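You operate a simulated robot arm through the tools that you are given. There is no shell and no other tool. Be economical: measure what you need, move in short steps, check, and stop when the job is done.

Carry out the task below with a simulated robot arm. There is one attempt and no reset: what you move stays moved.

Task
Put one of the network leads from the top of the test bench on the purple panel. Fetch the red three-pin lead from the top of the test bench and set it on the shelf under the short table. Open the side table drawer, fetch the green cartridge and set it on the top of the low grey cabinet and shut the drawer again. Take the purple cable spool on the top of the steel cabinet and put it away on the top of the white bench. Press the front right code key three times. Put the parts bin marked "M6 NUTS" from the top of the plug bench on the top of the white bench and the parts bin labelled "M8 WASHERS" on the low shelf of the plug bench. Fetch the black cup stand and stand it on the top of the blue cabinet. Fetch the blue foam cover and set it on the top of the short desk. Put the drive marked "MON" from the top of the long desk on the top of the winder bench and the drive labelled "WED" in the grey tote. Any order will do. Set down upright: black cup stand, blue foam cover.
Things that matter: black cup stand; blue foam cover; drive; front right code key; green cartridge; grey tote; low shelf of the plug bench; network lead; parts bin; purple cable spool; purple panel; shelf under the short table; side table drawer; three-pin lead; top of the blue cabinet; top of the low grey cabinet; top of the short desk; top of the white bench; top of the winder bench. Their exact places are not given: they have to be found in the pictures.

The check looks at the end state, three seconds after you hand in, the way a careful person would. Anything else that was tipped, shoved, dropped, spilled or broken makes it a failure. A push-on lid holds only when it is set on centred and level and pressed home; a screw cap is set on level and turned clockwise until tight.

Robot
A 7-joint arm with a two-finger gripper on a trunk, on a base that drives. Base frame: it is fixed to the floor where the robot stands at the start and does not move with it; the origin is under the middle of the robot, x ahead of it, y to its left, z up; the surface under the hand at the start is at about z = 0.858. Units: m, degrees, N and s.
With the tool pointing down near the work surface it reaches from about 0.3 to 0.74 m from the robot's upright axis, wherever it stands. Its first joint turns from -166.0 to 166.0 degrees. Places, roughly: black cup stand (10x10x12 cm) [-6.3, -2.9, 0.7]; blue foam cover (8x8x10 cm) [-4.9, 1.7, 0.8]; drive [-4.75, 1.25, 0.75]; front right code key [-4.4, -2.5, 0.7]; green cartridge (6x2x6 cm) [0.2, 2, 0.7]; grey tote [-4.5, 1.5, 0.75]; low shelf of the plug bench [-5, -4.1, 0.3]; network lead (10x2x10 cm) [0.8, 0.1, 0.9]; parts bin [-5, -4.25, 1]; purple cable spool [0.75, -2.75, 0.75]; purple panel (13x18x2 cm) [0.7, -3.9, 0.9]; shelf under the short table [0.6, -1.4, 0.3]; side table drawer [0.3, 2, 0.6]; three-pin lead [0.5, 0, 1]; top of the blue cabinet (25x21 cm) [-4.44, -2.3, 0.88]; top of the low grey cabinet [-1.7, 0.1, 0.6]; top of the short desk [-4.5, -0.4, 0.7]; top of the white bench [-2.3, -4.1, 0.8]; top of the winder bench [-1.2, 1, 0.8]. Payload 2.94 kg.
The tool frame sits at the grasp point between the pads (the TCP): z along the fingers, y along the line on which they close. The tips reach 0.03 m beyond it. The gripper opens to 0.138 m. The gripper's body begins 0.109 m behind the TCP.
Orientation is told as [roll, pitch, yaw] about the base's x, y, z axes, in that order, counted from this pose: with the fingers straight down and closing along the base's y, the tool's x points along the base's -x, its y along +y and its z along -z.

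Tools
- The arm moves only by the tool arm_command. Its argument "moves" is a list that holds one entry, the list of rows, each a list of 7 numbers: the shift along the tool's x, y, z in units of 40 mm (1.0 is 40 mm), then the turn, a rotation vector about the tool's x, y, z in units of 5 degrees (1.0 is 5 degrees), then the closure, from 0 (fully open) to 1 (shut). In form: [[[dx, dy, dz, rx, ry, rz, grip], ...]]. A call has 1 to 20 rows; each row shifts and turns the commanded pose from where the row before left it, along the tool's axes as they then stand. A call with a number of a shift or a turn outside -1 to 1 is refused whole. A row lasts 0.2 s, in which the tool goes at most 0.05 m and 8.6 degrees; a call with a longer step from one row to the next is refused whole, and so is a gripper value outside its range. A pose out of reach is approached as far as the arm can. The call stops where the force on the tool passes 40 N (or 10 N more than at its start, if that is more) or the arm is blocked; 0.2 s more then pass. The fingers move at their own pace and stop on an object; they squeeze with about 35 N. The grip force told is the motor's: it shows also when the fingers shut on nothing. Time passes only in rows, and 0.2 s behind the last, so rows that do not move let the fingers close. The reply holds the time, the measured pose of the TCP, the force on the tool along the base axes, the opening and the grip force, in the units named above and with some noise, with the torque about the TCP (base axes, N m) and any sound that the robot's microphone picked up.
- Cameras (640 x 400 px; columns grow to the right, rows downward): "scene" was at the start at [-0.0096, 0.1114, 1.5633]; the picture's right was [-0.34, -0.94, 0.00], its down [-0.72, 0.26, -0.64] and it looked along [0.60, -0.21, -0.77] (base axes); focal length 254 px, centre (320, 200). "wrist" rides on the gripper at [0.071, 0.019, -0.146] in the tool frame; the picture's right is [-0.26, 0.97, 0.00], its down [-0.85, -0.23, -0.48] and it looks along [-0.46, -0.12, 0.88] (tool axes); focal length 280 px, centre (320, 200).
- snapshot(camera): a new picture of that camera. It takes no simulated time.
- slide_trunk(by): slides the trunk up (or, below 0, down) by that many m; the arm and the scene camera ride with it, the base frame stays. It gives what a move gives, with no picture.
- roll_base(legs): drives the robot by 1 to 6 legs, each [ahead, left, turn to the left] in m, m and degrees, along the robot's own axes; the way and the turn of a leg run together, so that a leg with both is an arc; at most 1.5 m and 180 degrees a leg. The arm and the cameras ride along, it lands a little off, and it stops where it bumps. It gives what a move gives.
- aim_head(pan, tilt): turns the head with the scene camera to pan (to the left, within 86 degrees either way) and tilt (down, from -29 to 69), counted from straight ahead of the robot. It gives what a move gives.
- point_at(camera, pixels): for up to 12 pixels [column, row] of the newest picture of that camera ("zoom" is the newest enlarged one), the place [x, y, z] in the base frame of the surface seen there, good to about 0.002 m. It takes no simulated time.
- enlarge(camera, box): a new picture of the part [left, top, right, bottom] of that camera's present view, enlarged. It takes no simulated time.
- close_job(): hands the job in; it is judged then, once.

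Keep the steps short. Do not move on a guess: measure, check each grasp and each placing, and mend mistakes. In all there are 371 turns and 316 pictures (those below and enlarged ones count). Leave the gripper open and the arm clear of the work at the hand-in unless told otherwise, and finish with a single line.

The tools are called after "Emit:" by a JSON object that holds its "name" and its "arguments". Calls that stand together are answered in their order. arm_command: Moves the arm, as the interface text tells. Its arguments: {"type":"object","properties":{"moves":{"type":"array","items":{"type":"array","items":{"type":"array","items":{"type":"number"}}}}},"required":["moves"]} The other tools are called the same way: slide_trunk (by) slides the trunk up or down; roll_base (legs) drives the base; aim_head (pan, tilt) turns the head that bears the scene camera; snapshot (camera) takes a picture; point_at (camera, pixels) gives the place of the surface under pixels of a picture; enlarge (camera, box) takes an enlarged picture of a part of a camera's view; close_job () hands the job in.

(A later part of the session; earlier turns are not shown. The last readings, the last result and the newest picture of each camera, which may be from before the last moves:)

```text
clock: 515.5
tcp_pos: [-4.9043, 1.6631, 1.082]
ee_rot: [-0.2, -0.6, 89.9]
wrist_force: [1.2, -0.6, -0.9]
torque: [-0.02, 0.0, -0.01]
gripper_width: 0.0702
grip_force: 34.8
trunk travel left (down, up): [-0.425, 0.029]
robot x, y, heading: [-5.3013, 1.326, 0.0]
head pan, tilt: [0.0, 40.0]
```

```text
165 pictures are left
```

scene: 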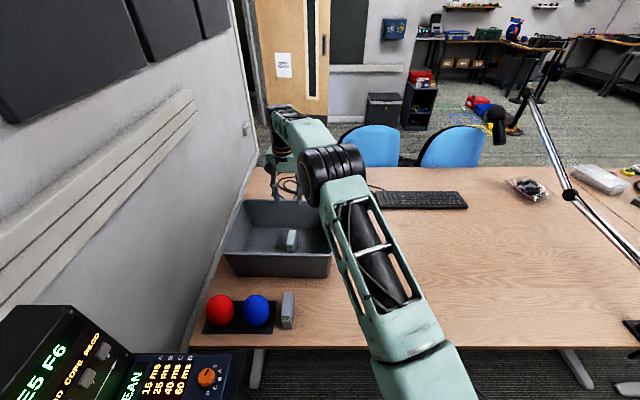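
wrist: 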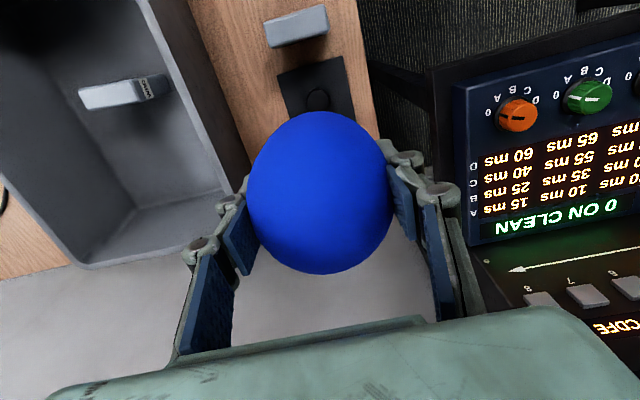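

Emit:
{"name": "roll_base", "arguments": {"legs": [[-0.22, 0, 0]]}}

Emit:
{"name": "arm_command", "arguments": {"moves": [[[1, 0, 0, 0, 0, 0, 1], [1, 0, 0, 0, 0, 0, 1], [1, 0, 0, 0, 0, 0, 1], [1, 0, 0, 0, 0, 0, 1], [1, 0, 0, 0, 0, 0, 1], [1, 0, 0, 0, 0, 0, 1], [1, 0, 0, 0, 0, 0, 1]]]}}

Emit:
{"name": "roll_base", "arguments": {"legs": [[0, -0.85, 0], [0, -0.85, 0]]}}

Emit:
{"name": "snapshot", "arguments": {"camera": "scene"}}

```text
clock: 517.2
tcp_pos: [-5.1245, 1.6638, 1.0821]
ee_rot: [-0.2, -0.7, 89.9]
wrist_force: [-0.8, 0.2, -0.2]
torque: [-0.03, 0.0, -0.02]
gripper_width: 0.0703
grip_force: 35.1
trunk travel left (down, up): [-0.425, 0.029]
robot x, y, heading: [-5.5253, 1.3299, -0.1]
head pan, tilt: [0.0, 40.0]
```

```text
clock: 518.8
tcp_pos: [-5.1249, 1.3823, 1.0796]
ee_rot: [-0.2, -0.7, 89.9]
wrist_force: [-0.2, 0.7, -0.2]
torque: [0.01, 0.0, 0.02]
gripper_width: 0.0702
grip_force: 34.9
trunk travel left (down, up): [-0.425, 0.029]
robot x, y, heading: [-5.5231, 1.3255, 0.2]
head pan, tilt: [0.0, 40.0]
```

```text
clock: 534.1
tcp_pos: [-5.1195, -0.3195, 1.079]
ee_rot: [-0.1, -0.7, 90.5]
wrist_force: [0.3, -0.1, -0.6]
torque: [0.0, -0.02, -0.04]
gripper_width: 0.0702
grip_force: 35.3
trunk travel left (down, up): [-0.425, 0.029]
robot x, y, heading: [-5.5178, -0.3788, 0.4]
head pan, tilt: [0.0, 40.0]
```

```text
164 pictures are left
```

scene: 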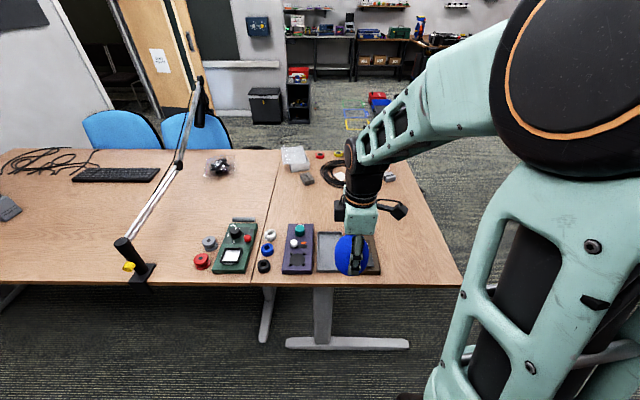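

Emit:
{"name": "point_at", "arguments": {"camera": "scene", "pixels": [[415, 245], [455, 280], [405, 180], [380, 270], [280, 200], [258, 280], [390, 225], [300, 165], [330, 200], [262, 165]]}}

Emit:
{"name": "enlarge", "arguments": {"camera": "scene", "box": [240, 140, 470, 290]}}

```text
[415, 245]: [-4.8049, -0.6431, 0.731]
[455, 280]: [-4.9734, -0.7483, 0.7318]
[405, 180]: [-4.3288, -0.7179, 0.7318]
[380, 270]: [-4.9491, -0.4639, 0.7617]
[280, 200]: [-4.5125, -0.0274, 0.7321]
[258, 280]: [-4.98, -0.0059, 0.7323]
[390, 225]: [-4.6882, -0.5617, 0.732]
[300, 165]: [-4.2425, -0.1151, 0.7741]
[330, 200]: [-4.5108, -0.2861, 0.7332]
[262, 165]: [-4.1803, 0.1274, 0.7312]
```

```text
2.67 times, centred on (355, 215) of scene
```

zoom: 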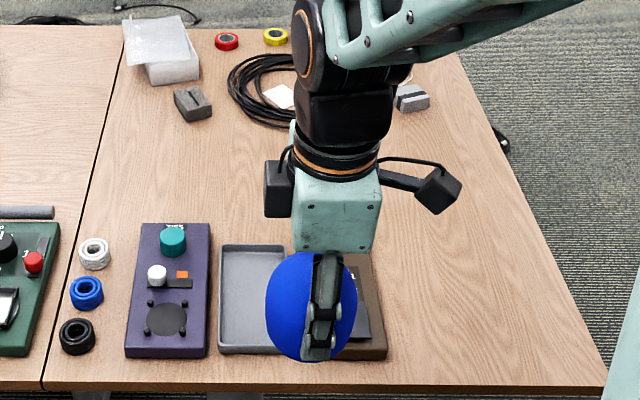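

Emit:
{"name": "roll_base", "arguments": {"legs": [[0.22, -0.15, 0]]}}

Emit:
{"name": "arm_command", "arguments": {"moves": [[[0.65, -1, 0, 0, 0, 0, 1], [0.65, -1, 0, 0, 0, 0, 1], [0.65, -1, 0, 0, 0, 0, 1], [0.65, -1, 0, 0, 0, 0, 1], [0.65, -1, 0, 0, 0, 0, 1], [0, 0, 1, 0, 0, 0, 1], [0, 0, 1, 0, 0, 0, 1], [0, 0, 1, 0, 0, 0, 1], [0, 0, 1, 0, 0, 0, 1]]]}}

Emit:
{"name": "snapshot", "arguments": {"camera": "wrist"}}

```text
clock: 536.1
tcp_pos: [-4.8975, -0.4681, 1.0786]
ee_rot: [-0.2, -0.7, 90.5]
wrist_force: [0.2, -0.4, -0.5]
torque: [0.0, 0.02, -0.02]
gripper_width: 0.0701
grip_force: 34.7
trunk travel left (down, up): [-0.425, 0.029]
robot x, y, heading: [-5.2961, -0.5255, 0.7]
head pan, tilt: [0.0, 40.0]
```

```text
clock: 538.1
tcp_pos: [-4.6958, -0.5935, 0.9186]
ee_rot: [-0.2, -0.6, 90.5]
wrist_force: [1.1, 0.2, -0.2]
torque: [-0.01, 0.02, -0.02]
gripper_width: 0.0703
grip_force: 35.2
trunk travel left (down, up): [-0.425, 0.029]
robot x, y, heading: [-5.2958, -0.5253, 0.5]
head pan, tilt: [0.0, 40.0]
```

```text
162 pictures are left
```

wrist: 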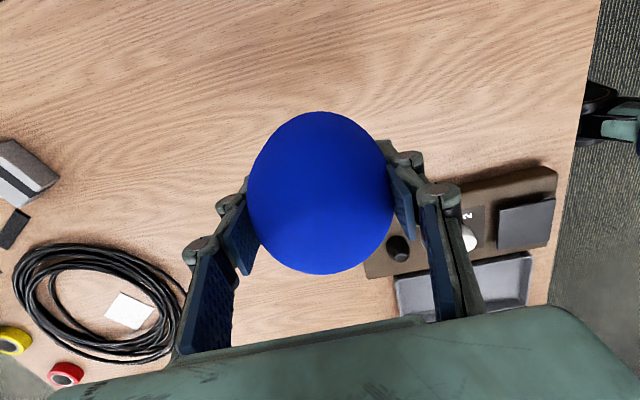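

Emit:
{"name": "arm_command", "arguments": {"moves": [[[0.3, 0, 1, 0, 0, 0, 1], [0, 0, 1, 0, 0, 0, 1], [0, 0, 1, 0, 0, 0, 1], [0, 0, 0.2, 0, 0, 0, 1], [0, 0, 0.1, 0, 0, 0, 1], [0, 0, 0.1, 0, 0, 0, 1]]]}}

Emit:
{"name": "arm_command", "arguments": {"moves": [[[0, 0, 0.05, 0, 0, 0, 1], [0, 0, 0.05, 0, 0, 0, 1]]]}}

```text
clock: 539.5
tcp_pos: [-4.6966, -0.6047, 0.782]
ee_rot: [-0.3, -0.7, 90.5]
wrist_force: [0.4, 1.2, -0.6]
torque: [0.05, -0.02, 0.03]
gripper_width: 0.0702
grip_force: 34.6
trunk travel left (down, up): [-0.425, 0.029]
robot x, y, heading: [-5.3007, -0.5272, 0.4]
head pan, tilt: [0.0, 40.0]
```

```text
clock: 540.1
tcp_pos: [-4.6961, -0.6059, 0.7786]
ee_rot: [-0.2, -0.5, 90.6]
wrist_force: [-1.5, 0.0, 3.6]
torque: [0.06, 0.18, 0.04]
gripper_width: 0.0703
grip_force: 34.9
trunk travel left (down, up): [-0.425, 0.029]
robot x, y, heading: [-5.2926, -0.5291, 0.7]
head pan, tilt: [0.0, 40.0]
```

Emit:
{"name": "arm_command", "arguments": {"moves": [[[0, 0, 0.04, 0, 0, 0, 1], [0, 0, 0, 0, 0, 0, 0.4], [0, 0, 0, 0, 0, 0, 0.25], [0, 0, 0, 0, 0, 0, 0.25], [0, 0, -0.6, 0, 0, 0, 0.2], [0, 0, -1, 0, 0, 0, 0.2], [0, 0, -1, 0, 0, 0, 0.2], [0, 0, -1, 0, 0, 0, 0.2], [0, 0, -1, 0, 0, 0, 0.2], [0, 0, -1, 0, 0, 0, 0.2], [0, 0, -1, 0, 0, 0, 0.2]]]}}

Emit:
{"name": "snapshot", "arguments": {"camera": "wrist"}}

Emit:
{"name": "enlarge", "arguments": {"camera": "scene", "box": [240, 140, 470, 290]}}

```text
clock: 542.5
tcp_pos: [-4.6967, -0.6059, 1.0405]
ee_rot: [-0.2, -0.5, 90.5]
wrist_force: [0.6, 0.0, 1.0]
torque: [0.01, -0.03, -0.04]
gripper_width: 0.1105
grip_force: 0.1
trunk travel left (down, up): [-0.425, 0.029]
robot x, y, heading: [-5.2937, -0.5292, 0.4]
head pan, tilt: [0.0, 40.0]
```

```text
161 pictures are left
```

wrist: 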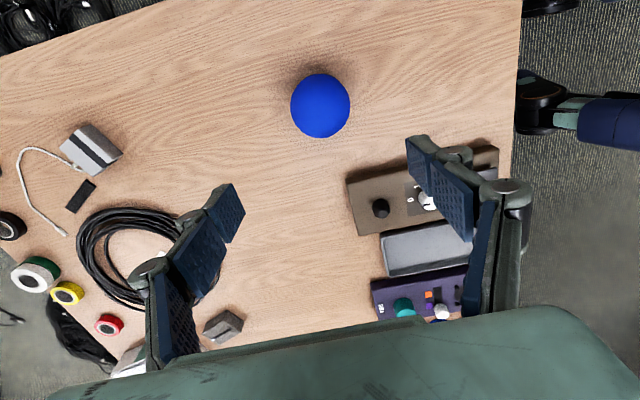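

```text
2.67 times, centred on (355, 215) of scene
```

zoom: 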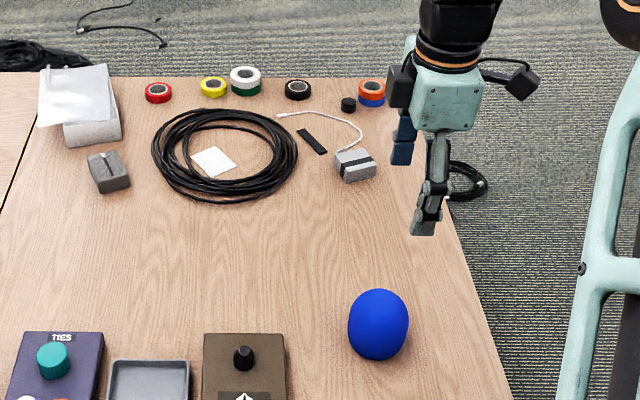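

Foam cover stands upright on the short desk. Back to the long desk for the MON drive.

Emit:
{"name": "arm_command", "arguments": {"moves": [[[0, 0.7, -1, 0, 0, 0, 0.42], [0, 1, 0, 0, 0, 0, 0.42], [0, 1, 0, 0, 0, 0, 0.42], [0, 1, 0, 0, 0, 0, 0.42], [0, 1, 0, 0, 0, 0, 0.42], [0, 0, 0, 0, 0, 1, 0.42], [0, 0, 0, 0, 0, 1, 0.42], [0, 0, 0, 0, 0, 1, 0.42], [0, 0, 0, 0, 0, 1, 0.42], [0, 0, 0, 0, 0, 1, 0.42], [0, 0, 0, 0, 0, 1, 0.42], [0, 0, 0, 0, 0, 1, 0.42], [0, 0, 0, 0, 0, 1, 0.42], [0, 0, 0, 0, 0, 1, 0.42], [0, 0, 0, 0, 0, 1, 0.42], [0, 0, 0, 0, 0, 1, 0.42], [0, 0, 0, 0, 0, 1, 0.42], [0, 0, 0, 0, 0, 1, 0.42], [0, 0, 0, 0, 0, 1, 0.42], [0, 0, 0, 0, 0, 1, 0.42]]]}}

Emit:
{"name": "roll_base", "arguments": {"legs": [[-0.22, 0, -0.5], [0, 0.85, 0], [0, 0.85, 0], [0.2, 0, 0]]}}

Emit:
{"name": "snapshot", "arguments": {"camera": "wrist"}}

```text
clock: 546.7
tcp_pos: [-4.8856, -0.6093, 1.081]
ee_rot: [0.5, -0.5, 15.3]
wrist_force: [0.0, 0.3, -0.7]
torque: [0.01, -0.02, 0.0]
gripper_width: 0.08
grip_force: 0.0
trunk travel left (down, up): [-0.425, 0.029]
robot x, y, heading: [-5.2992, -0.5298, 0.7]
head pan, tilt: [0.0, 40.0]
```

```text
clock: 564.5
tcp_pos: [-4.9057, 1.0873, 1.0794]
ee_rot: [0.5, -0.2, 15.1]
wrist_force: [0.9, -0.4, -1.3]
torque: [0.02, 0.0, 0.01]
gripper_width: 0.0802
grip_force: 0.1
trunk travel left (down, up): [-0.425, 0.029]
robot x, y, heading: [-5.3141, 1.1701, 0.4]
head pan, tilt: [0.0, 40.0]
```

```text
159 pictures are left
```

wrist: 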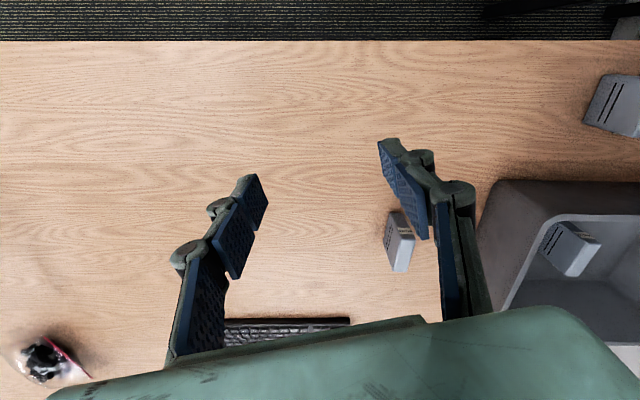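

Emit:
{"name": "arm_command", "arguments": {"moves": [[[-0.91, 0.256, 0, 0, 0, 0, 0.42], [-0.91, 0.256, 0, 0, 0, 0, 0.42], [-0.91, 0.256, 0, 0, 0, 0, 0.42], [-0.91, 0.256, 0, 0, 0, 0, 0.42], [-0.91, 0.256, 0, 0, 0, 0, 0.42], [-0.91, 0.256, 0, 0, 0, 0, 0.42], [-0.91, 0.256, 0, 0, 0, 0, 0.42], [-0.91, 0.256, 0, 0, 0, 0, 0.42], [0, 0, 1, 0, 0, 1, 0.42], [0, 0, 1, 0, 0, 1, 0.42], [0, 0, 0.6, 0, 0, 1, 0.42]]]}}

Emit:
{"name": "snapshot", "arguments": {"camera": "wrist"}}

```text
clock: 566.9
tcp_pos: [-4.6479, 1.2449, 0.9764]
ee_rot: [0.4, -0.2, 0.0]
wrist_force: [-1.2, 0.3, -0.2]
torque: [0.0, 0.0, 0.0]
gripper_width: 0.08
grip_force: 0.1
trunk travel left (down, up): [-0.425, 0.029]
robot x, y, heading: [-5.3163, 1.1735, 0.4]
head pan, tilt: [0.0, 40.0]
```

```text
158 pictures are left
```

wrist: 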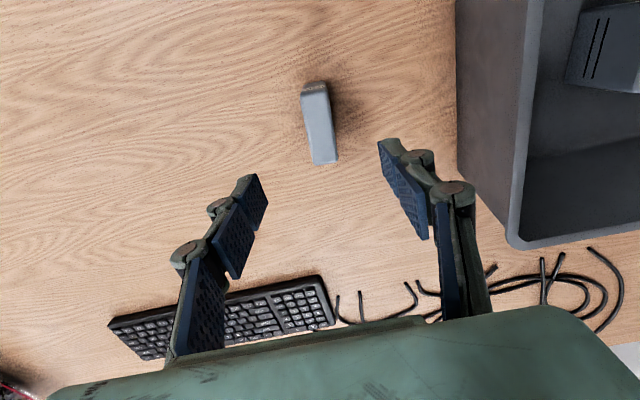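

Emit:
{"name": "point_at", "arguments": {"camera": "wrist", "pixels": [[305, 95], [326, 92], [316, 160], [335, 157], [320, 125]]}}

Emit:
{"name": "enlarge", "arguments": {"camera": "wrist", "box": [280, 60, 360, 180]}}

```text
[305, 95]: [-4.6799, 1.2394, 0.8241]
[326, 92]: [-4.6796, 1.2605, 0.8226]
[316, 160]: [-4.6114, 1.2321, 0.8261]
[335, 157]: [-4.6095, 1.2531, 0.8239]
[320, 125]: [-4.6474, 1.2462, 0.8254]
```

```text
3.33 times, centred on (320, 120) of wrist
```

zoom: 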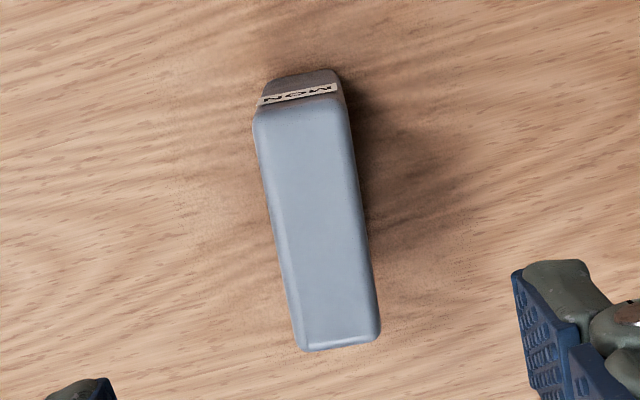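

Emit:
{"name": "arm_command", "arguments": {"moves": [[[0, 0, 0, 0, 0, 1, 0.42], [0, 0, 1, 0, 0, 0.2, 0.42], [0, 0, 1, 0, 0, 0, 0.42], [0, 0, 1, 0, 0, 0, 0.42], [0, 0, 1, 0, 0, 0, 0.42], [0, 0, 0.6, 0, 0, 0, 0.42], [0, 0, 0, 0, 0, 0, 1], [0, 0, 0, 0, 0, 0, 1], [0, 0, 0, 0, 0, 0, 1], [0, 0, 0, 0, 0, 0, 1], [0, 0, -0.5, 0, 0, 0, 1], [0, 0, -1, 0, 0, 0, 1], [0, 0, -1, 0, 0, 0, 1], [0, 0, -1, 0, 0, 0, 1], [0, 0, -1, 0, 0, 0, 1], [0, 0, -1, 0, 0, 0, 1], [0, 0, -1, 0, 0, 0, 1]]]}}

Emit:
{"name": "arm_command", "arguments": {"moves": [[[1, 0, 0, 0, 0, -1, 1], [1, 0, 0, 0, 0, -0.2, 1], [1, 0, 0, 0, 0, 0, 1], [1, 0, 0, 0, 0, 0, 1], [1, 0, 0, 0, 0, 0, 1], [1, 0, 0, 0, 0, 0, 1]]]}}

Emit:
{"name": "snapshot", "arguments": {"camera": "wrist"}}

```text
clock: 570.5
tcp_pos: [-4.6466, 1.2437, 1.0531]
ee_rot: [0.6, -0.1, -5.9]
wrist_force: [0.4, -0.1, -1.9]
torque: [0.02, -0.03, -0.02]
gripper_width: 0.0297
grip_force: 34.7
trunk travel left (down, up): [-0.425, 0.029]
robot x, y, heading: [-5.3146, 1.1706, 0.2]
head pan, tilt: [0.0, 40.0]
```

```text
clock: 571.9
tcp_pos: [-4.8875, 1.2466, 1.0525]
ee_rot: [0.6, -0.2, 0.1]
wrist_force: [0.5, -0.4, -2.4]
torque: [-0.01, 0.01, 0.0]
gripper_width: 0.0296
grip_force: 35.1
trunk travel left (down, up): [-0.425, 0.029]
robot x, y, heading: [-5.3159, 1.1727, 0.3]
head pan, tilt: [0.0, 40.0]
```

```text
156 pictures are left
```

wrist: 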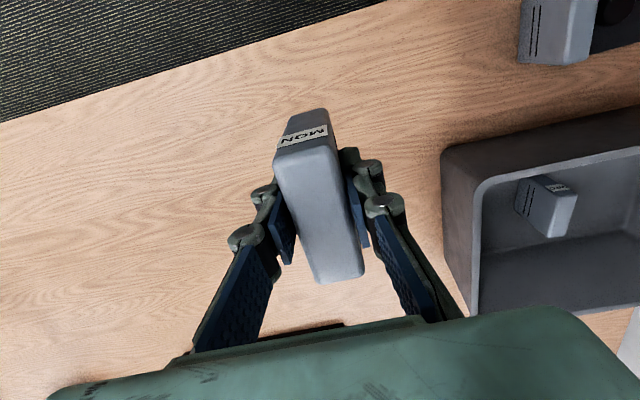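

MON is held. I take the known safe route: south aisle, east lane, north, then east.

Emit:
{"name": "roll_base", "arguments": {"legs": [[-0.18, 0, -0.3], [0, -1.45, 0], [0, -1.45, 0], [0, -1.42, 0]]}}

Emit:
{"name": "roll_base", "arguments": {"legs": [[1.45, 0, 0], [1.45, 0, 0], [0, 1.25, 0], [0, 1.25, 0]]}}

```text
clock: 610.7
tcp_pos: [-5.1497, -3.1024, 1.052]
ee_rot: [0.6, -0.2, -1.6]
wrist_force: [0.1, 0.4, -2.9]
torque: [0.0, 0.01, 0.0]
gripper_width: 0.0293
grip_force: 35.2
trunk travel left (down, up): [-0.425, 0.029]
robot x, y, heading: [-5.5792, -3.1631, -1.2]
head pan, tilt: [0.0, 40.0]
```

```text
clock: 646.2
tcp_pos: [-2.2408, -0.6419, 1.0524]
ee_rot: [0.7, -0.1, -0.5]
wrist_force: [0.1, 0.4, -3.7]
torque: [0.01, 0.01, 0.01]
gripper_width: 0.0292
grip_force: 35.5
trunk travel left (down, up): [-0.425, 0.029]
robot x, y, heading: [-2.668, -0.7107, -0.4]
head pan, tilt: [0.0, 40.0]
```

Emit:
{"name": "roll_base", "arguments": {"legs": [[1.1, 0.09, 0], [1.1, 0, 0], [0, 0.9, 0], [0, 0, 120]]}}

Emit:
{"name": "aim_head", "arguments": {"pan": 10, "tilt": 35}}

Emit:
{"name": "snapshot", "arguments": {"camera": "scene"}}

```text
clock: 670.1
tcp_pos: [-0.7407, 0.5912, 1.053]
ee_rot: [0.6, -0.2, 121.1]
wrist_force: [-0.2, 0.3, -2.6]
torque: [0.0, 0.03, 0.0]
gripper_width: 0.0294
grip_force: 35.0
trunk travel left (down, up): [-0.425, 0.029]
robot x, y, heading: [-0.4564, 0.2638, 121.4]
head pan, tilt: [0.0, 40.0]
```

```text
clock: 670.8
tcp_pos: [-0.7403, 0.5917, 1.0517]
ee_rot: [0.6, -0.1, 121.0]
wrist_force: [0.2, -0.3, -2.9]
torque: [0.02, -0.02, 0.01]
gripper_width: 0.0293
grip_force: 35.2
trunk travel left (down, up): [-0.425, 0.029]
robot x, y, heading: [-0.4533, 0.262, 121.3]
head pan, tilt: [10.0, 35.0]
```

```text
155 pictures are left
```

scene: 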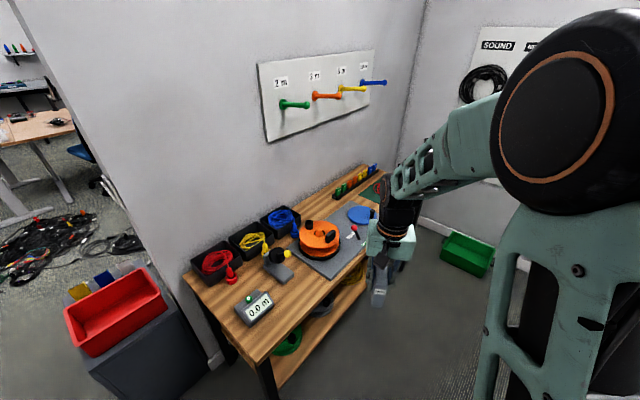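

Emit:
{"name": "enlarge", "arguments": {"camera": "scene", "box": [170, 150, 420, 370]}}

Emit:
{"name": "point_at", "arguments": {"camera": "scene", "pixels": [[265, 360], [188, 275], [240, 290], [290, 320], [300, 290], [335, 200], [385, 172], [320, 275], [290, 345], [345, 270], [220, 300]]}}

```text
1.82 times, centred on (295, 260) of scene
```

zoom: 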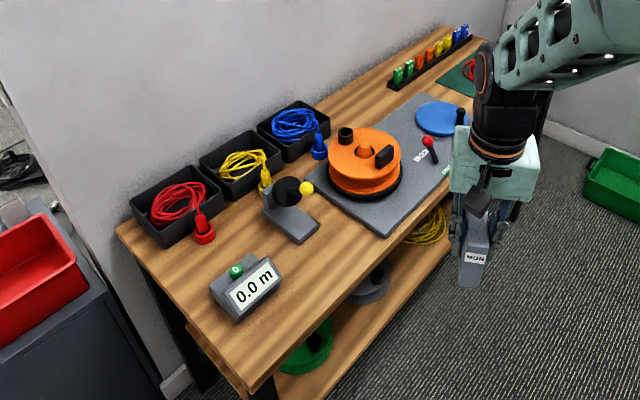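

```text
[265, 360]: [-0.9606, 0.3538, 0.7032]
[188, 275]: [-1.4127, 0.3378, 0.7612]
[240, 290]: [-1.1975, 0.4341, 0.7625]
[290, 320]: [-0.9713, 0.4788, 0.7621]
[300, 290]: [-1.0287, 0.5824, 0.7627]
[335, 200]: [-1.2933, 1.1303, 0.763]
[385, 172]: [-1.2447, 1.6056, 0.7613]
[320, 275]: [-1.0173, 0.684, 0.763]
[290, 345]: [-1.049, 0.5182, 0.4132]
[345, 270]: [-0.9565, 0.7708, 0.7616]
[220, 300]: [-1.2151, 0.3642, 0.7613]
```

Emit:
{"name": "roll_base", "arguments": {"legs": [[0, 0, 58.7], [0.06, -0.41, 0]]}}

Emit:
{"name": "snapshot", "arguments": {"camera": "wrist"}}

```text
clock: 677.6
tcp_pos: [-0.9427, 0.6038, 1.0528]
ee_rot: [0.7, -0.2, 179.6]
wrist_force: [0.5, 0.5, -3.0]
torque: [-0.02, -0.02, -0.01]
gripper_width: 0.0293
grip_force: 35.1
trunk travel left (down, up): [-0.425, 0.029]
robot x, y, heading: [-0.5121, 0.6728, 179.7]
head pan, tilt: [10.0, 35.0]
```

```text
153 pictures are left
```

wrist: 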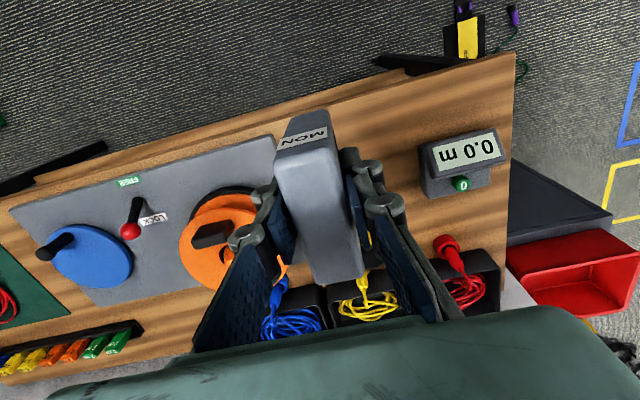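

Emit:
{"name": "point_at", "arguments": {"camera": "wrist", "pixels": [[365, 125], [275, 150], [422, 170], [380, 150], [400, 190], [360, 95], [250, 215], [395, 250], [405, 220]]}}

```text
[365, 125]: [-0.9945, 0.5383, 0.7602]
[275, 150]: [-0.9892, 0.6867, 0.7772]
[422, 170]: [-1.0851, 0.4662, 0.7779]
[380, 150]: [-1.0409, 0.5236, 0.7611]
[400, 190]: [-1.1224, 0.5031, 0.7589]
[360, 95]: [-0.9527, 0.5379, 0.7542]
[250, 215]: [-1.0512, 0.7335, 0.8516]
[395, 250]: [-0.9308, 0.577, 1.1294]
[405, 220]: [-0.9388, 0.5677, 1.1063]
```

Emit:
{"name": "arm_command", "arguments": {"moves": [[[-0.97, 0.43, 0, 0, 0, 0, 1], [-0.97, 0.43, 0, 0, 0, 0, 1], [0, 0, 1, 0, 0, 0, 1], [0, 0, 1, 0, 0, 0, 1], [0, 0, 1, 0, 0, 0, 1]]]}}

Emit:
{"name": "snapshot", "arguments": {"camera": "wrist"}}

Emit:
{"name": "snapshot", "arguments": {"camera": "scene"}}

```text
clock: 678.8
tcp_pos: [-1.0213, 0.5683, 0.9325]
ee_rot: [0.7, -0.1, 179.7]
wrist_force: [-0.7, -0.2, -1.8]
torque: [-0.02, -0.03, 0.01]
gripper_width: 0.0295
grip_force: 34.7
trunk travel left (down, up): [-0.425, 0.029]
robot x, y, heading: [-0.5112, 0.6727, 179.6]
head pan, tilt: [10.0, 35.0]
```

```text
152 pictures are left
```

wrist: 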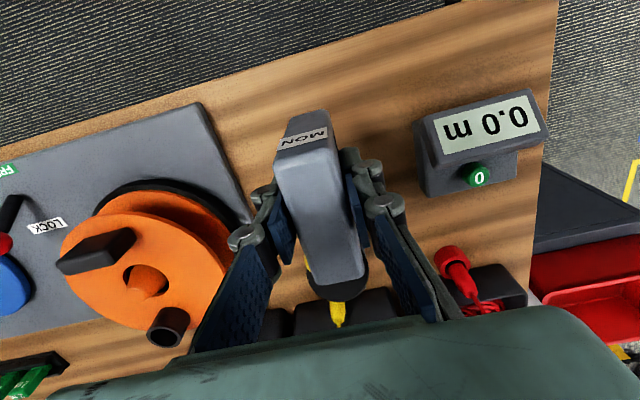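

```text
151 pictures are left
```

scene: 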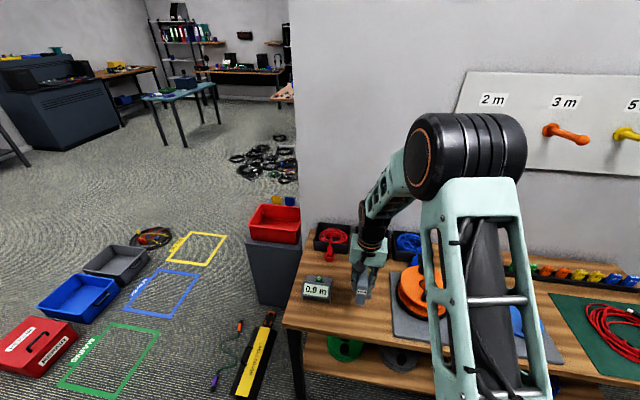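

Emit:
{"name": "point_at", "arguments": {"camera": "wrist", "pixels": [[346, 285], [338, 315], [308, 270], [365, 270], [390, 160], [260, 130]]}}

Emit:
{"name": "enlarge", "arguments": {"camera": "scene", "box": [290, 200, 450, 330]}}

```text
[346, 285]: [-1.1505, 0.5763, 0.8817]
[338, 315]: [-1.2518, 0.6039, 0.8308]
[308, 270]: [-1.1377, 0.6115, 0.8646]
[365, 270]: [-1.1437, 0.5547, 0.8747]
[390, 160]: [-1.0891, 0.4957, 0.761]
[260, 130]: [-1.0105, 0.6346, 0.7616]
```

```text
3.08 times, centred on (370, 265) of scene
```

zoom: 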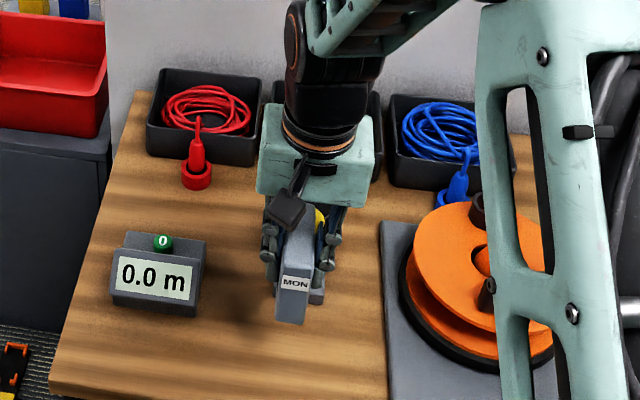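

Emit:
{"name": "point_at", "arguments": {"camera": "scene", "pixels": [[369, 296], [373, 296], [371, 292], [372, 288], [376, 285], [380, 300], [340, 300], [345, 310]]}}

```text
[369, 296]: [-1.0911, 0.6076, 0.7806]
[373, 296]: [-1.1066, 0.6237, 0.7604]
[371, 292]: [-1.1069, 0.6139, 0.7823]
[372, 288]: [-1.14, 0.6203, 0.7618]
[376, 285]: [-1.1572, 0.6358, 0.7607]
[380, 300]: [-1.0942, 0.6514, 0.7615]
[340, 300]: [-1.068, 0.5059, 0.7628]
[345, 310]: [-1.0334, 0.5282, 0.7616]
```

Emit:
{"name": "arm_command", "arguments": {"moves": [[[0.2, 0.55, 0, 0, 0, 0, 1], [0, 0, 1, 0, 0, 0, 1], [0, 0, 1, 0, 0, 0, 1], [0, 0, 0.4, 0, 0, 0, 1], [0, 0, 0.1, 0, 0, 0, 1], [0, 0, 0.1, 0, 0, 0, 1], [0, 0, 0.1, 0, 0, 0, 1]]]}}

Emit:
{"name": "arm_command", "arguments": {"moves": [[[0, 0, 0.06, 0, 0, 0, 1], [0, 0, 0.06, 0, 0, 0, 1]]]}}

```text
clock: 680.4
tcp_pos: [-1.0136, 0.5457, 0.826]
ee_rot: [0.6, -0.2, 179.5]
wrist_force: [0.9, 0.4, 0.2]
torque: [0.03, 0.08, -0.01]
gripper_width: 0.0292
grip_force: 34.7
trunk travel left (down, up): [-0.425, 0.029]
robot x, y, heading: [-0.5133, 0.6764, 179.7]
head pan, tilt: [10.0, 35.0]
```

```text
clock: 681.0
tcp_pos: [-1.0132, 0.5446, 0.8245]
ee_rot: [0.8, -0.5, 179.6]
wrist_force: [5.3, 1.3, 32.3]
torque: [0.05, -0.23, 0.0]
gripper_width: 0.0297
grip_force: 35.0
trunk travel left (down, up): [-0.425, 0.029]
robot x, y, heading: [-0.5118, 0.6766, 179.7]
head pan, tilt: [10.0, 35.0]
```

Emit:
{"name": "arm_command", "arguments": {"moves": [[[0, 0, -0.06, 0, 0, 0, 0.75], [0, 0, 0, 0, 0, 0, 0.58], [0, 0, 0, 0, 0, 0, 0.58], [0, 0, -1, 0, 0, 0, 0.58], [0, 0, -1, 0, 0, 0, 0.58], [0, 0, -1, 0, 0, 0, 0.58], [0, 0, -1, 0, 0, 0, 0.58], [0, 0, -1, 0, 0, 0, 0.58], [0, 0, -1, 0, 0, 0, 0.58]]]}}

Emit:
{"name": "snapshot", "arguments": {"camera": "wrist"}}

```text
clock: 683.0
tcp_pos: [-1.012, 0.5467, 1.0648]
ee_rot: [0.5, -0.3, 179.6]
wrist_force: [-0.4, 0.3, -0.3]
torque: [0.01, 0.0, 0.01]
gripper_width: 0.058
grip_force: 0.0
trunk travel left (down, up): [-0.425, 0.029]
robot x, y, heading: [-0.5111, 0.6756, 179.9]
head pan, tilt: [10.0, 35.0]
```

```text
149 pictures are left
```

wrist: 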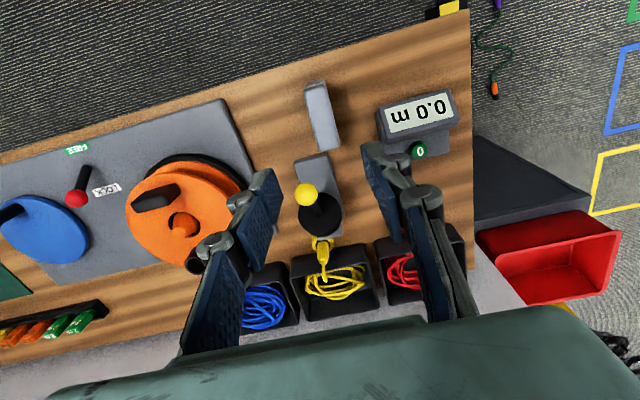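

MON stands on the winder bench. Now the side table drawer: I retract and turn to look north-east.

Emit:
{"name": "arm_command", "arguments": {"moves": [[[1, -0.5, 0, 0, 0, 0, 0.3], [1, -0.5, 0, 0, 0, 0, 0.3], [1, -0.5, 0, 0, 0, 0, 0.3]]]}}

Emit:
{"name": "roll_base", "arguments": {"legs": [[-0.12, 0, 0], [0, 0, -125]]}}

Emit:
{"name": "aim_head", "arguments": {"pan": 20, "tilt": 35}}

Emit:
{"name": "snapshot", "arguments": {"camera": "scene"}}

```text
clock: 683.8
tcp_pos: [-0.8919, 0.6056, 1.0622]
ee_rot: [0.7, -0.3, 179.7]
wrist_force: [-0.2, -0.1, 0.4]
torque: [0.03, 0.0, 0.0]
gripper_width: 0.0965
grip_force: 0.1
trunk travel left (down, up): [-0.425, 0.029]
robot x, y, heading: [-0.5159, 0.6732, 179.9]
head pan, tilt: [10.0, 35.0]
```

```text
clock: 690.2
tcp_pos: [-0.2276, 1.0216, 1.0635]
ee_rot: [0.6, -0.2, 54.2]
wrist_force: [0.2, -0.3, 0.5]
torque: [-0.01, 0.02, 0.04]
gripper_width: 0.0967
grip_force: 0.1
trunk travel left (down, up): [-0.425, 0.029]
robot x, y, heading: [-0.3914, 0.6737, 54.0]
head pan, tilt: [10.0, 35.0]
```

```text
clock: 690.9
tcp_pos: [-0.2272, 1.0225, 1.0613]
ee_rot: [0.6, -0.2, 54.2]
wrist_force: [-0.4, 0.2, -0.3]
torque: [0.04, -0.01, -0.02]
gripper_width: 0.0966
grip_force: 0.2
trunk travel left (down, up): [-0.425, 0.029]
robot x, y, heading: [-0.3921, 0.6744, 54.4]
head pan, tilt: [20.0, 35.0]
```

```text
148 pictures are left
```

scene: 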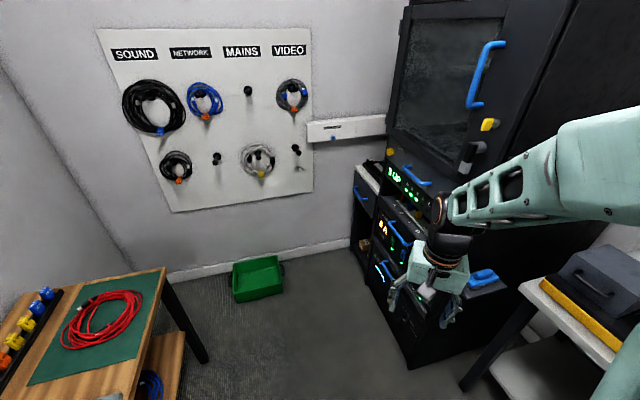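

Emit:
{"name": "enlarge", "arguments": {"camera": "scene", "box": [320, 130, 480, 330]}}

Emit:
{"name": "point_at", "arguments": {"camera": "scene", "pixels": [[360, 195], [365, 180], [355, 245], [378, 245], [258, 280], [285, 265], [258, 262], [400, 235], [410, 355], [368, 168], [180, 350], [345, 245]]}}

```text
2.00 times, centred on (400, 230) of scene
```

zoom: 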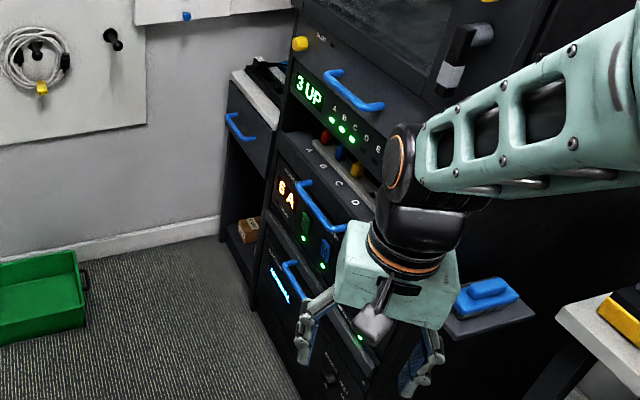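

```text
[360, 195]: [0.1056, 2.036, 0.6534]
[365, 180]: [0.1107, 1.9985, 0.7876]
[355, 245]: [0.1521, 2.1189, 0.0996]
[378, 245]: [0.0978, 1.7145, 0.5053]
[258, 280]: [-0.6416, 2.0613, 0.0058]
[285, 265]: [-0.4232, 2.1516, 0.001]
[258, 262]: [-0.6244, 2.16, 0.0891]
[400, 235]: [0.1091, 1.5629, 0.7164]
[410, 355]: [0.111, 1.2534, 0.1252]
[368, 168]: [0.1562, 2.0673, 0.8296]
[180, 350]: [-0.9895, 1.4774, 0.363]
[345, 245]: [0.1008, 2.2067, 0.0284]
```

Emit:
{"name": "roll_base", "arguments": {"legs": [[0.6, 0.4, 0]]}}

Emit:
{"name": "aim_head", "arguments": {"pan": 0, "tilt": 45}}

Emit:
{"name": "snapshot", "arguments": {"camera": "scene"}}

Emit:
{"name": "snapshot", "arguments": {"camera": "wrist"}}

```text
clock: 695.0
tcp_pos: [-0.2028, 1.7418, 1.0623]
ee_rot: [0.6, -0.2, 54.1]
wrist_force: [-0.1, 0.5, -0.7]
torque: [-0.01, -0.02, -0.01]
gripper_width: 0.0967
grip_force: 0.1
trunk travel left (down, up): [-0.425, 0.029]
robot x, y, heading: [-0.3703, 1.394, 54.5]
head pan, tilt: [20.0, 35.0]
```

```text
clock: 695.8
tcp_pos: [-0.2012, 1.7426, 1.0633]
ee_rot: [0.6, -0.3, 54.2]
wrist_force: [-0.4, -0.4, -0.1]
torque: [-0.01, 0.02, -0.01]
gripper_width: 0.0969
grip_force: 0.0
trunk travel left (down, up): [-0.425, 0.029]
robot x, y, heading: [-0.3668, 1.3938, 54.5]
head pan, tilt: [0.0, 45.0]
```

```text
146 pictures are left
```

scene: 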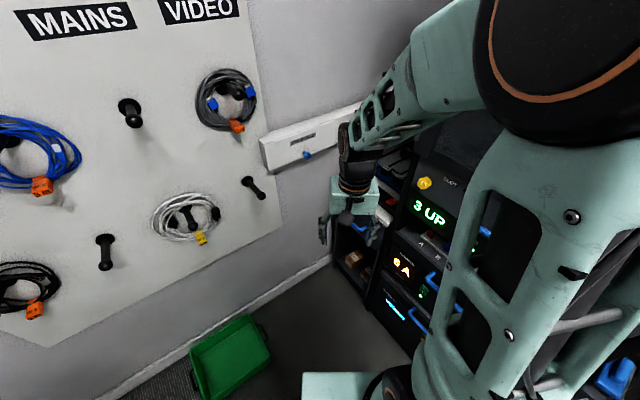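

```text
145 pictures are left
```

wrist: 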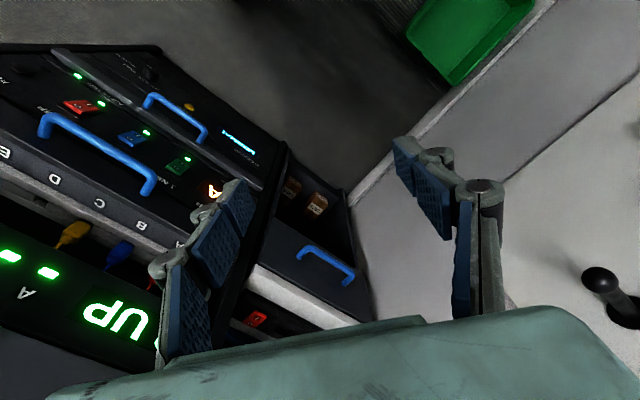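

Emit:
{"name": "enlarge", "arguments": {"camera": "wrist", "box": [240, 150, 380, 330]}}

Emit:
{"name": "point_at", "arguments": {"camera": "wrist", "pixels": [[310, 248], [330, 257], [348, 270], [299, 255], [351, 282], [290, 240], [335, 290], [270, 285], [310, 300], [345, 305], [355, 300], [320, 270]]}}

```text
2.22 times, centred on (310, 240) of wrist
```

zoom: 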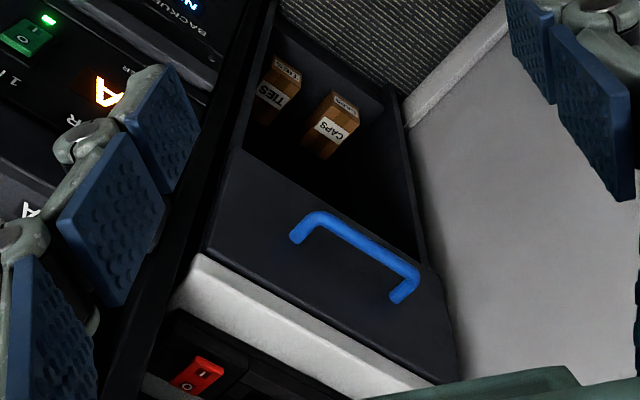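

```text
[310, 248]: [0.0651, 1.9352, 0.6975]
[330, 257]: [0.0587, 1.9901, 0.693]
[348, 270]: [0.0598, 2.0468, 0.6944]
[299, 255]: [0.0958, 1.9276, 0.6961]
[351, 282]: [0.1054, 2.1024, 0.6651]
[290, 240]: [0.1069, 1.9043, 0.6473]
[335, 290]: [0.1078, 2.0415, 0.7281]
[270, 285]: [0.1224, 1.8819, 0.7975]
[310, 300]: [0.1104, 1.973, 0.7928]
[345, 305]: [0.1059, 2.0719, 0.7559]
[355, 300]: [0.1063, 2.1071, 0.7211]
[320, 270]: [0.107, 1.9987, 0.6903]
```

The drawer handle is a blue bar at (0.06, 1.99, 0.695), ~3.5 cm clear of the front. I'll grip it with the tool horizontal, fingers above and below. First back off, turn the gripper, lower the trunk.

Emit:
{"name": "roll_base", "arguments": {"legs": [[-0.2, 0, 0]]}}

Emit:
{"name": "arm_command", "arguments": {"moves": [[[0, 0, 0, 0, 0, -1, 0.5], [0, 0, 0, 0, 0, -1, 0.5], [0, 0, 0, 0, 0, -1, 0.5], [0, 0, 0, 0, 0, -1, 0.5], [0, 0, 0, 0, 0, -1, 0.5], [0, 0, 0, 0, 0, -1, 0.5], [0, 0, 0, 0, 0, -1, 0.5], [0, 0, 0, 0, 0, -1, 0.5], [0, 0, 0, 0, 0, -1, 0.5], [0, 0, 0, 0, 0, -1, 0.5], [0, 0, 0, 0, 0, -1, 0.5], [0, 0, 0, 0, 0, -1, 0.5], [0, 0, 0, 0, 0, -1, 0.5], [0, 0, 0, 0, 0, -1, 0.5], [0, 0, 0, 0, 0, -1, 0.5], [0, 0, 0, 0, 0, -1, 0.5], [0, 0, 0, 0, 0, -1, 0.5], [0, 0, 0, 0, 0, -1, 0.5]]]}}

Emit:
{"name": "slide_trunk", "arguments": {"by": -0.3}}

Emit:
{"name": "arm_command", "arguments": {"moves": [[[0, -1, 0, 0, 0, 0, 0.5], [0, -1, 0, 0, 0, 0, 0.5], [0, -1, 0, 0, 0, 0, 0.5], [0, -1, 0, 0, 0, 0, 0.5], [0, -1, 0, 0, 0, 0, 0.5], [0, 0, 0, 1, 0, 0, 0.5], [0, 0, 0, 1, 0, 0, 0.5], [0, 0, 0, 1, 0, 0, 0.5], [0, 0, 0, 1, 0, 0, 0.5], [0, 0, 0, 1, 0, 0, 0.5], [0, 0, 0, 1, 0, 0, 0.5], [0, 0, 0, 1, 0, 0, 0.5], [0, 0, 0, 1, 0, 0, 0.5], [0, 0, 0, 1, 0, 0, 0.5]]]}}

```text
clock: 697.4
tcp_pos: [-0.3185, 1.5801, 1.0624]
ee_rot: [0.6, -0.3, 54.2]
wrist_force: [0.1, -0.3, -0.2]
torque: [0.05, -0.05, 0.0]
gripper_width: 0.0963
grip_force: 0.0
trunk travel left (down, up): [-0.425, 0.029]
robot x, y, heading: [-0.4838, 1.2345, 54.4]
head pan, tilt: [0.0, 45.0]
```

```text
clock: 701.2
tcp_pos: [-0.3189, 1.5802, 1.0618]
ee_rot: [-0.2, -0.6, 144.2]
wrist_force: [0.5, 0.8, -0.4]
torque: [-0.02, 0.0, 0.01]
gripper_width: 0.069
grip_force: 0.1
trunk travel left (down, up): [-0.425, 0.029]
robot x, y, heading: [-0.4844, 1.232, 54.3]
head pan, tilt: [0.0, 45.0]
```

```text
clock: 704.2
tcp_pos: [-0.3188, 1.5801, 0.7633]
ee_rot: [-0.2, -0.7, 144.1]
wrist_force: [0.5, 0.2, 0.0]
torque: [-0.01, -0.02, 0.0]
gripper_width: 0.0689
grip_force: 0.1
trunk travel left (down, up): [-0.125, 0.329]
robot x, y, heading: [-0.4812, 1.2316, 54.3]
head pan, tilt: [0.0, 45.0]
```

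```text
clock: 707.2
tcp_pos: [-0.2006, 1.7424, 0.7653]
ee_rot: [-45.3, -0.7, 144.2]
wrist_force: [-0.2, 0.6, -0.5]
torque: [0.02, 0.07, 0.04]
gripper_width: 0.0687
grip_force: 0.1
trunk travel left (down, up): [-0.125, 0.329]
robot x, y, heading: [-0.4861, 1.2321, 54.2]
head pan, tilt: [0.0, 45.0]
```

Emit:
{"name": "arm_command", "arguments": {"moves": [[[0, 0, 0, 1, 0, 0, 0.5], [0, 0, 0, 1, 0, 0, 0.5], [0, 0, 0, 1, 0, 0, 0.5], [0, 0, 0, 1, 0, 0, 0.5], [0, 0, 0, 1, 0, 0, 0.5], [0, 0, 0, 1, 0, 0, 0.5]]]}}

Emit:
{"name": "snapshot", "arguments": {"camera": "wrist"}}

Emit:
{"name": "snapshot", "arguments": {"camera": "scene"}}

```text
clock: 708.6
tcp_pos: [-0.2006, 1.7446, 0.7633]
ee_rot: [-75.3, -0.4, 144.1]
wrist_force: [-0.2, 0.6, 0.3]
torque: [-0.02, 0.02, 0.03]
gripper_width: 0.0689
grip_force: 0.0
trunk travel left (down, up): [-0.125, 0.329]
robot x, y, heading: [-0.4821, 1.2308, 54.3]
head pan, tilt: [0.0, 45.0]
```

```text
143 pictures are left
```

wrist: 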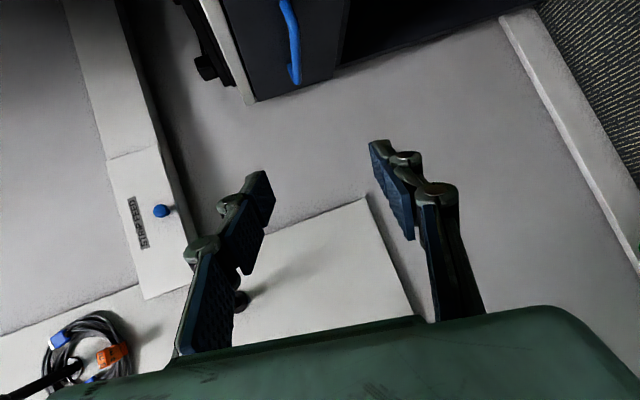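

```text
142 pictures are left
```

scene: 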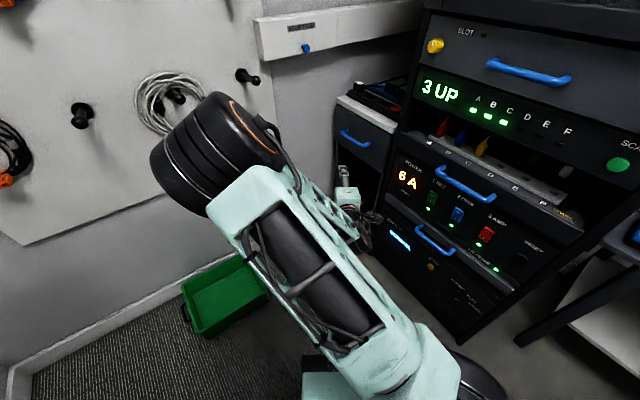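

Emit:
{"name": "enlarge", "arguments": {"camera": "scene", "box": [310, 70, 430, 200]}}

Emit:
{"name": "point_at", "arguments": {"camera": "zoom", "pixels": [[180, 200], [210, 210], [235, 222], [160, 185], [250, 225], [200, 190], [200, 230], [120, 160], [280, 190]]}}

```text
3.08 times, centred on (370, 135) of scene
```

zoom: 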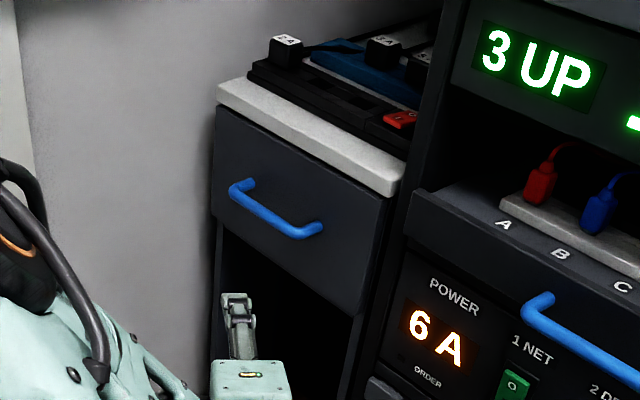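

```text
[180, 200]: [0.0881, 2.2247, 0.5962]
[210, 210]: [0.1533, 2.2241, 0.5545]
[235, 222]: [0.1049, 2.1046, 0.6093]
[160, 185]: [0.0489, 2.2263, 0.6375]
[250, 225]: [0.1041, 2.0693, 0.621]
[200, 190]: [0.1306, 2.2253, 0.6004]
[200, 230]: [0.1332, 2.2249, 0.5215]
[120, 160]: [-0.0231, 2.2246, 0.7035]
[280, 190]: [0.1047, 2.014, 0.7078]
```

Emit:
{"name": "point_at", "arguments": {"camera": "zoom", "pixels": [[250, 202], [265, 213], [280, 223], [295, 232], [238, 187], [318, 228], [232, 192], [300, 260], [225, 130], [340, 190], [350, 260]]}}

```text
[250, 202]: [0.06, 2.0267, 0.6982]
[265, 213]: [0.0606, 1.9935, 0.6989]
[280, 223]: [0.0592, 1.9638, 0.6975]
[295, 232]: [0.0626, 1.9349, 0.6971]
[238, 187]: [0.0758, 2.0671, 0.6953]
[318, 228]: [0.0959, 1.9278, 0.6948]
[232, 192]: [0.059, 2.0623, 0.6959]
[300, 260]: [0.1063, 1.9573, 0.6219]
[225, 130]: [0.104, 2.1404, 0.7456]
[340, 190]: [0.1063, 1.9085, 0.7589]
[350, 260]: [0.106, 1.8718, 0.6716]
```

Emit:
{"name": "roll_base", "arguments": {"legs": [[0.2, 0, 0]]}}

Emit:
{"name": "arm_command", "arguments": {"moves": [[[0.58, 0.23, 0.68, 0, 0, 0, 0.5], [0.58, 0.23, 0.68, 0, 0, 0, 0.5], [0.58, 0.24, 0.68, 0, 0, 0, 0.5]]]}}

Emit:
{"name": "snapshot", "arguments": {"camera": "wrist"}}

Emit:
{"name": "snapshot", "arguments": {"camera": "scene"}}

```text
clock: 710.2
tcp_pos: [-0.0859, 1.9043, 0.763]
ee_rot: [-75.3, -0.7, 144.2]
wrist_force: [0.1, -0.5, 0.1]
torque: [-0.02, 0.02, -0.02]
gripper_width: 0.069
grip_force: 0.0
trunk travel left (down, up): [-0.125, 0.329]
robot x, y, heading: [-0.3686, 1.393, 54.2]
head pan, tilt: [0.0, 45.0]
```

```text
clock: 711.0
tcp_pos: [0.0128, 1.9231, 0.7139]
ee_rot: [-75.2, -0.5, 144.2]
wrist_force: [-0.1, -0.6, 0.3]
torque: [-0.04, -0.01, -0.04]
gripper_width: 0.069
grip_force: 0.2
trunk travel left (down, up): [-0.125, 0.329]
robot x, y, heading: [-0.3696, 1.3947, 54.4]
head pan, tilt: [0.0, 45.0]
```

```text
140 pictures are left
```

wrist: 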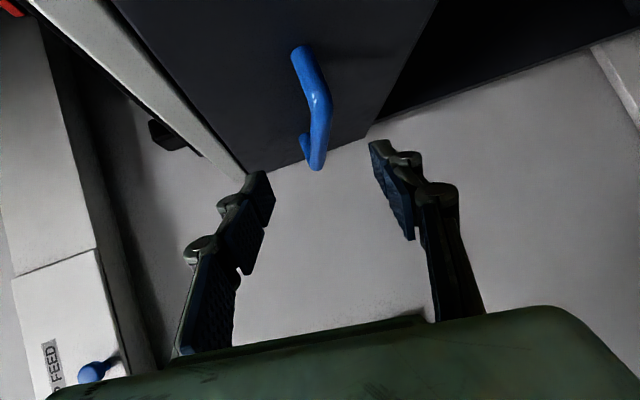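

```text
139 pictures are left
```

scene: 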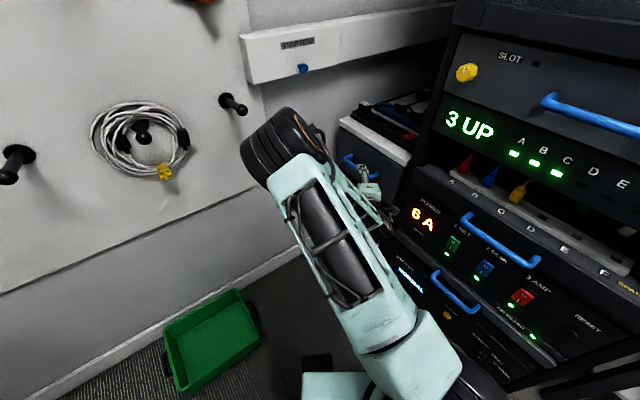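

Emit:
{"name": "arm_command", "arguments": {"moves": [[[0, 0, 0.75, 0, 0, 0, 0.5], [0, 0, 0.75, 0, 0, 0, 0.5], [0, 0, 0.78, 0, 0, 0, 0.5], [0, 0, 0, 0, 0, 0, 1], [0, 0, 0, 0, 0, 0, 1], [0, 0, 0, 0, 0, 0, 1], [0, 0, 0, 0, 0, 0, 1]]]}}

Emit:
{"name": "snapshot", "arguments": {"camera": "wrist"}}

```text
clock: 712.6
tcp_pos: [0.0633, 1.9944, 0.693]
ee_rot: [-75.4, -0.7, 144.1]
wrist_force: [3.3, 7.0, 1.2]
torque: [2.1, -0.01, -0.76]
gripper_width: 0.0234
grip_force: 45.6
trunk travel left (down, up): [-0.125, 0.329]
robot x, y, heading: [-0.3673, 1.3962, 54.2]
head pan, tilt: [0.0, 45.0]
```

```text
138 pictures are left
```

wrist: 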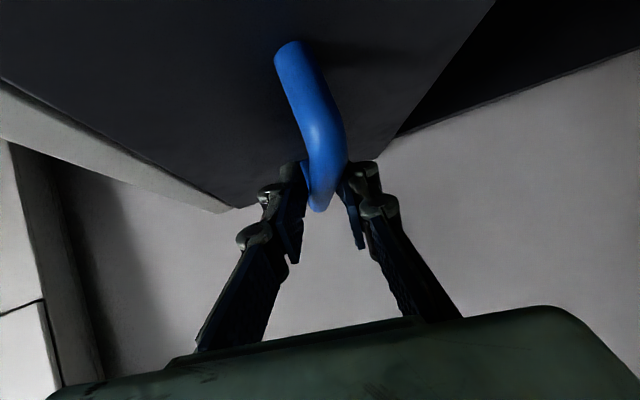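

Emit:
{"name": "arm_command", "arguments": {"moves": [[[-0.4, 0.07, -0.28, 0, 0, 0, 1], [-0.6, 0.11, -0.42, 0, 0, 0, 1], [-0.6, 0.11, -0.42, 0, 0, 0, 1]]]}}

Emit:
{"name": "snapshot", "arguments": {"camera": "scene"}}

```text
clock: 713.4
tcp_pos: [-0.0176, 1.9941, 0.6935]
ee_rot: [-75.3, -0.7, 144.4]
wrist_force: [-3.7, 5.3, 6.5]
torque: [1.48, 0.07, -1.16]
gripper_width: 0.0238
grip_force: 44.8
trunk travel left (down, up): [-0.125, 0.329]
robot x, y, heading: [-0.3671, 1.3929, 54.3]
head pan, tilt: [0.0, 45.0]
```

```text
137 pictures are left
```

scene: 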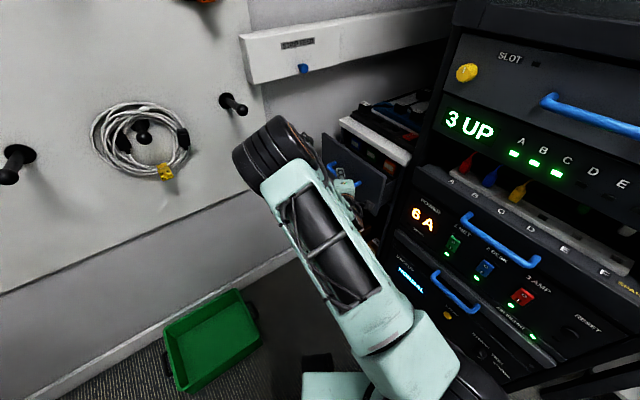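

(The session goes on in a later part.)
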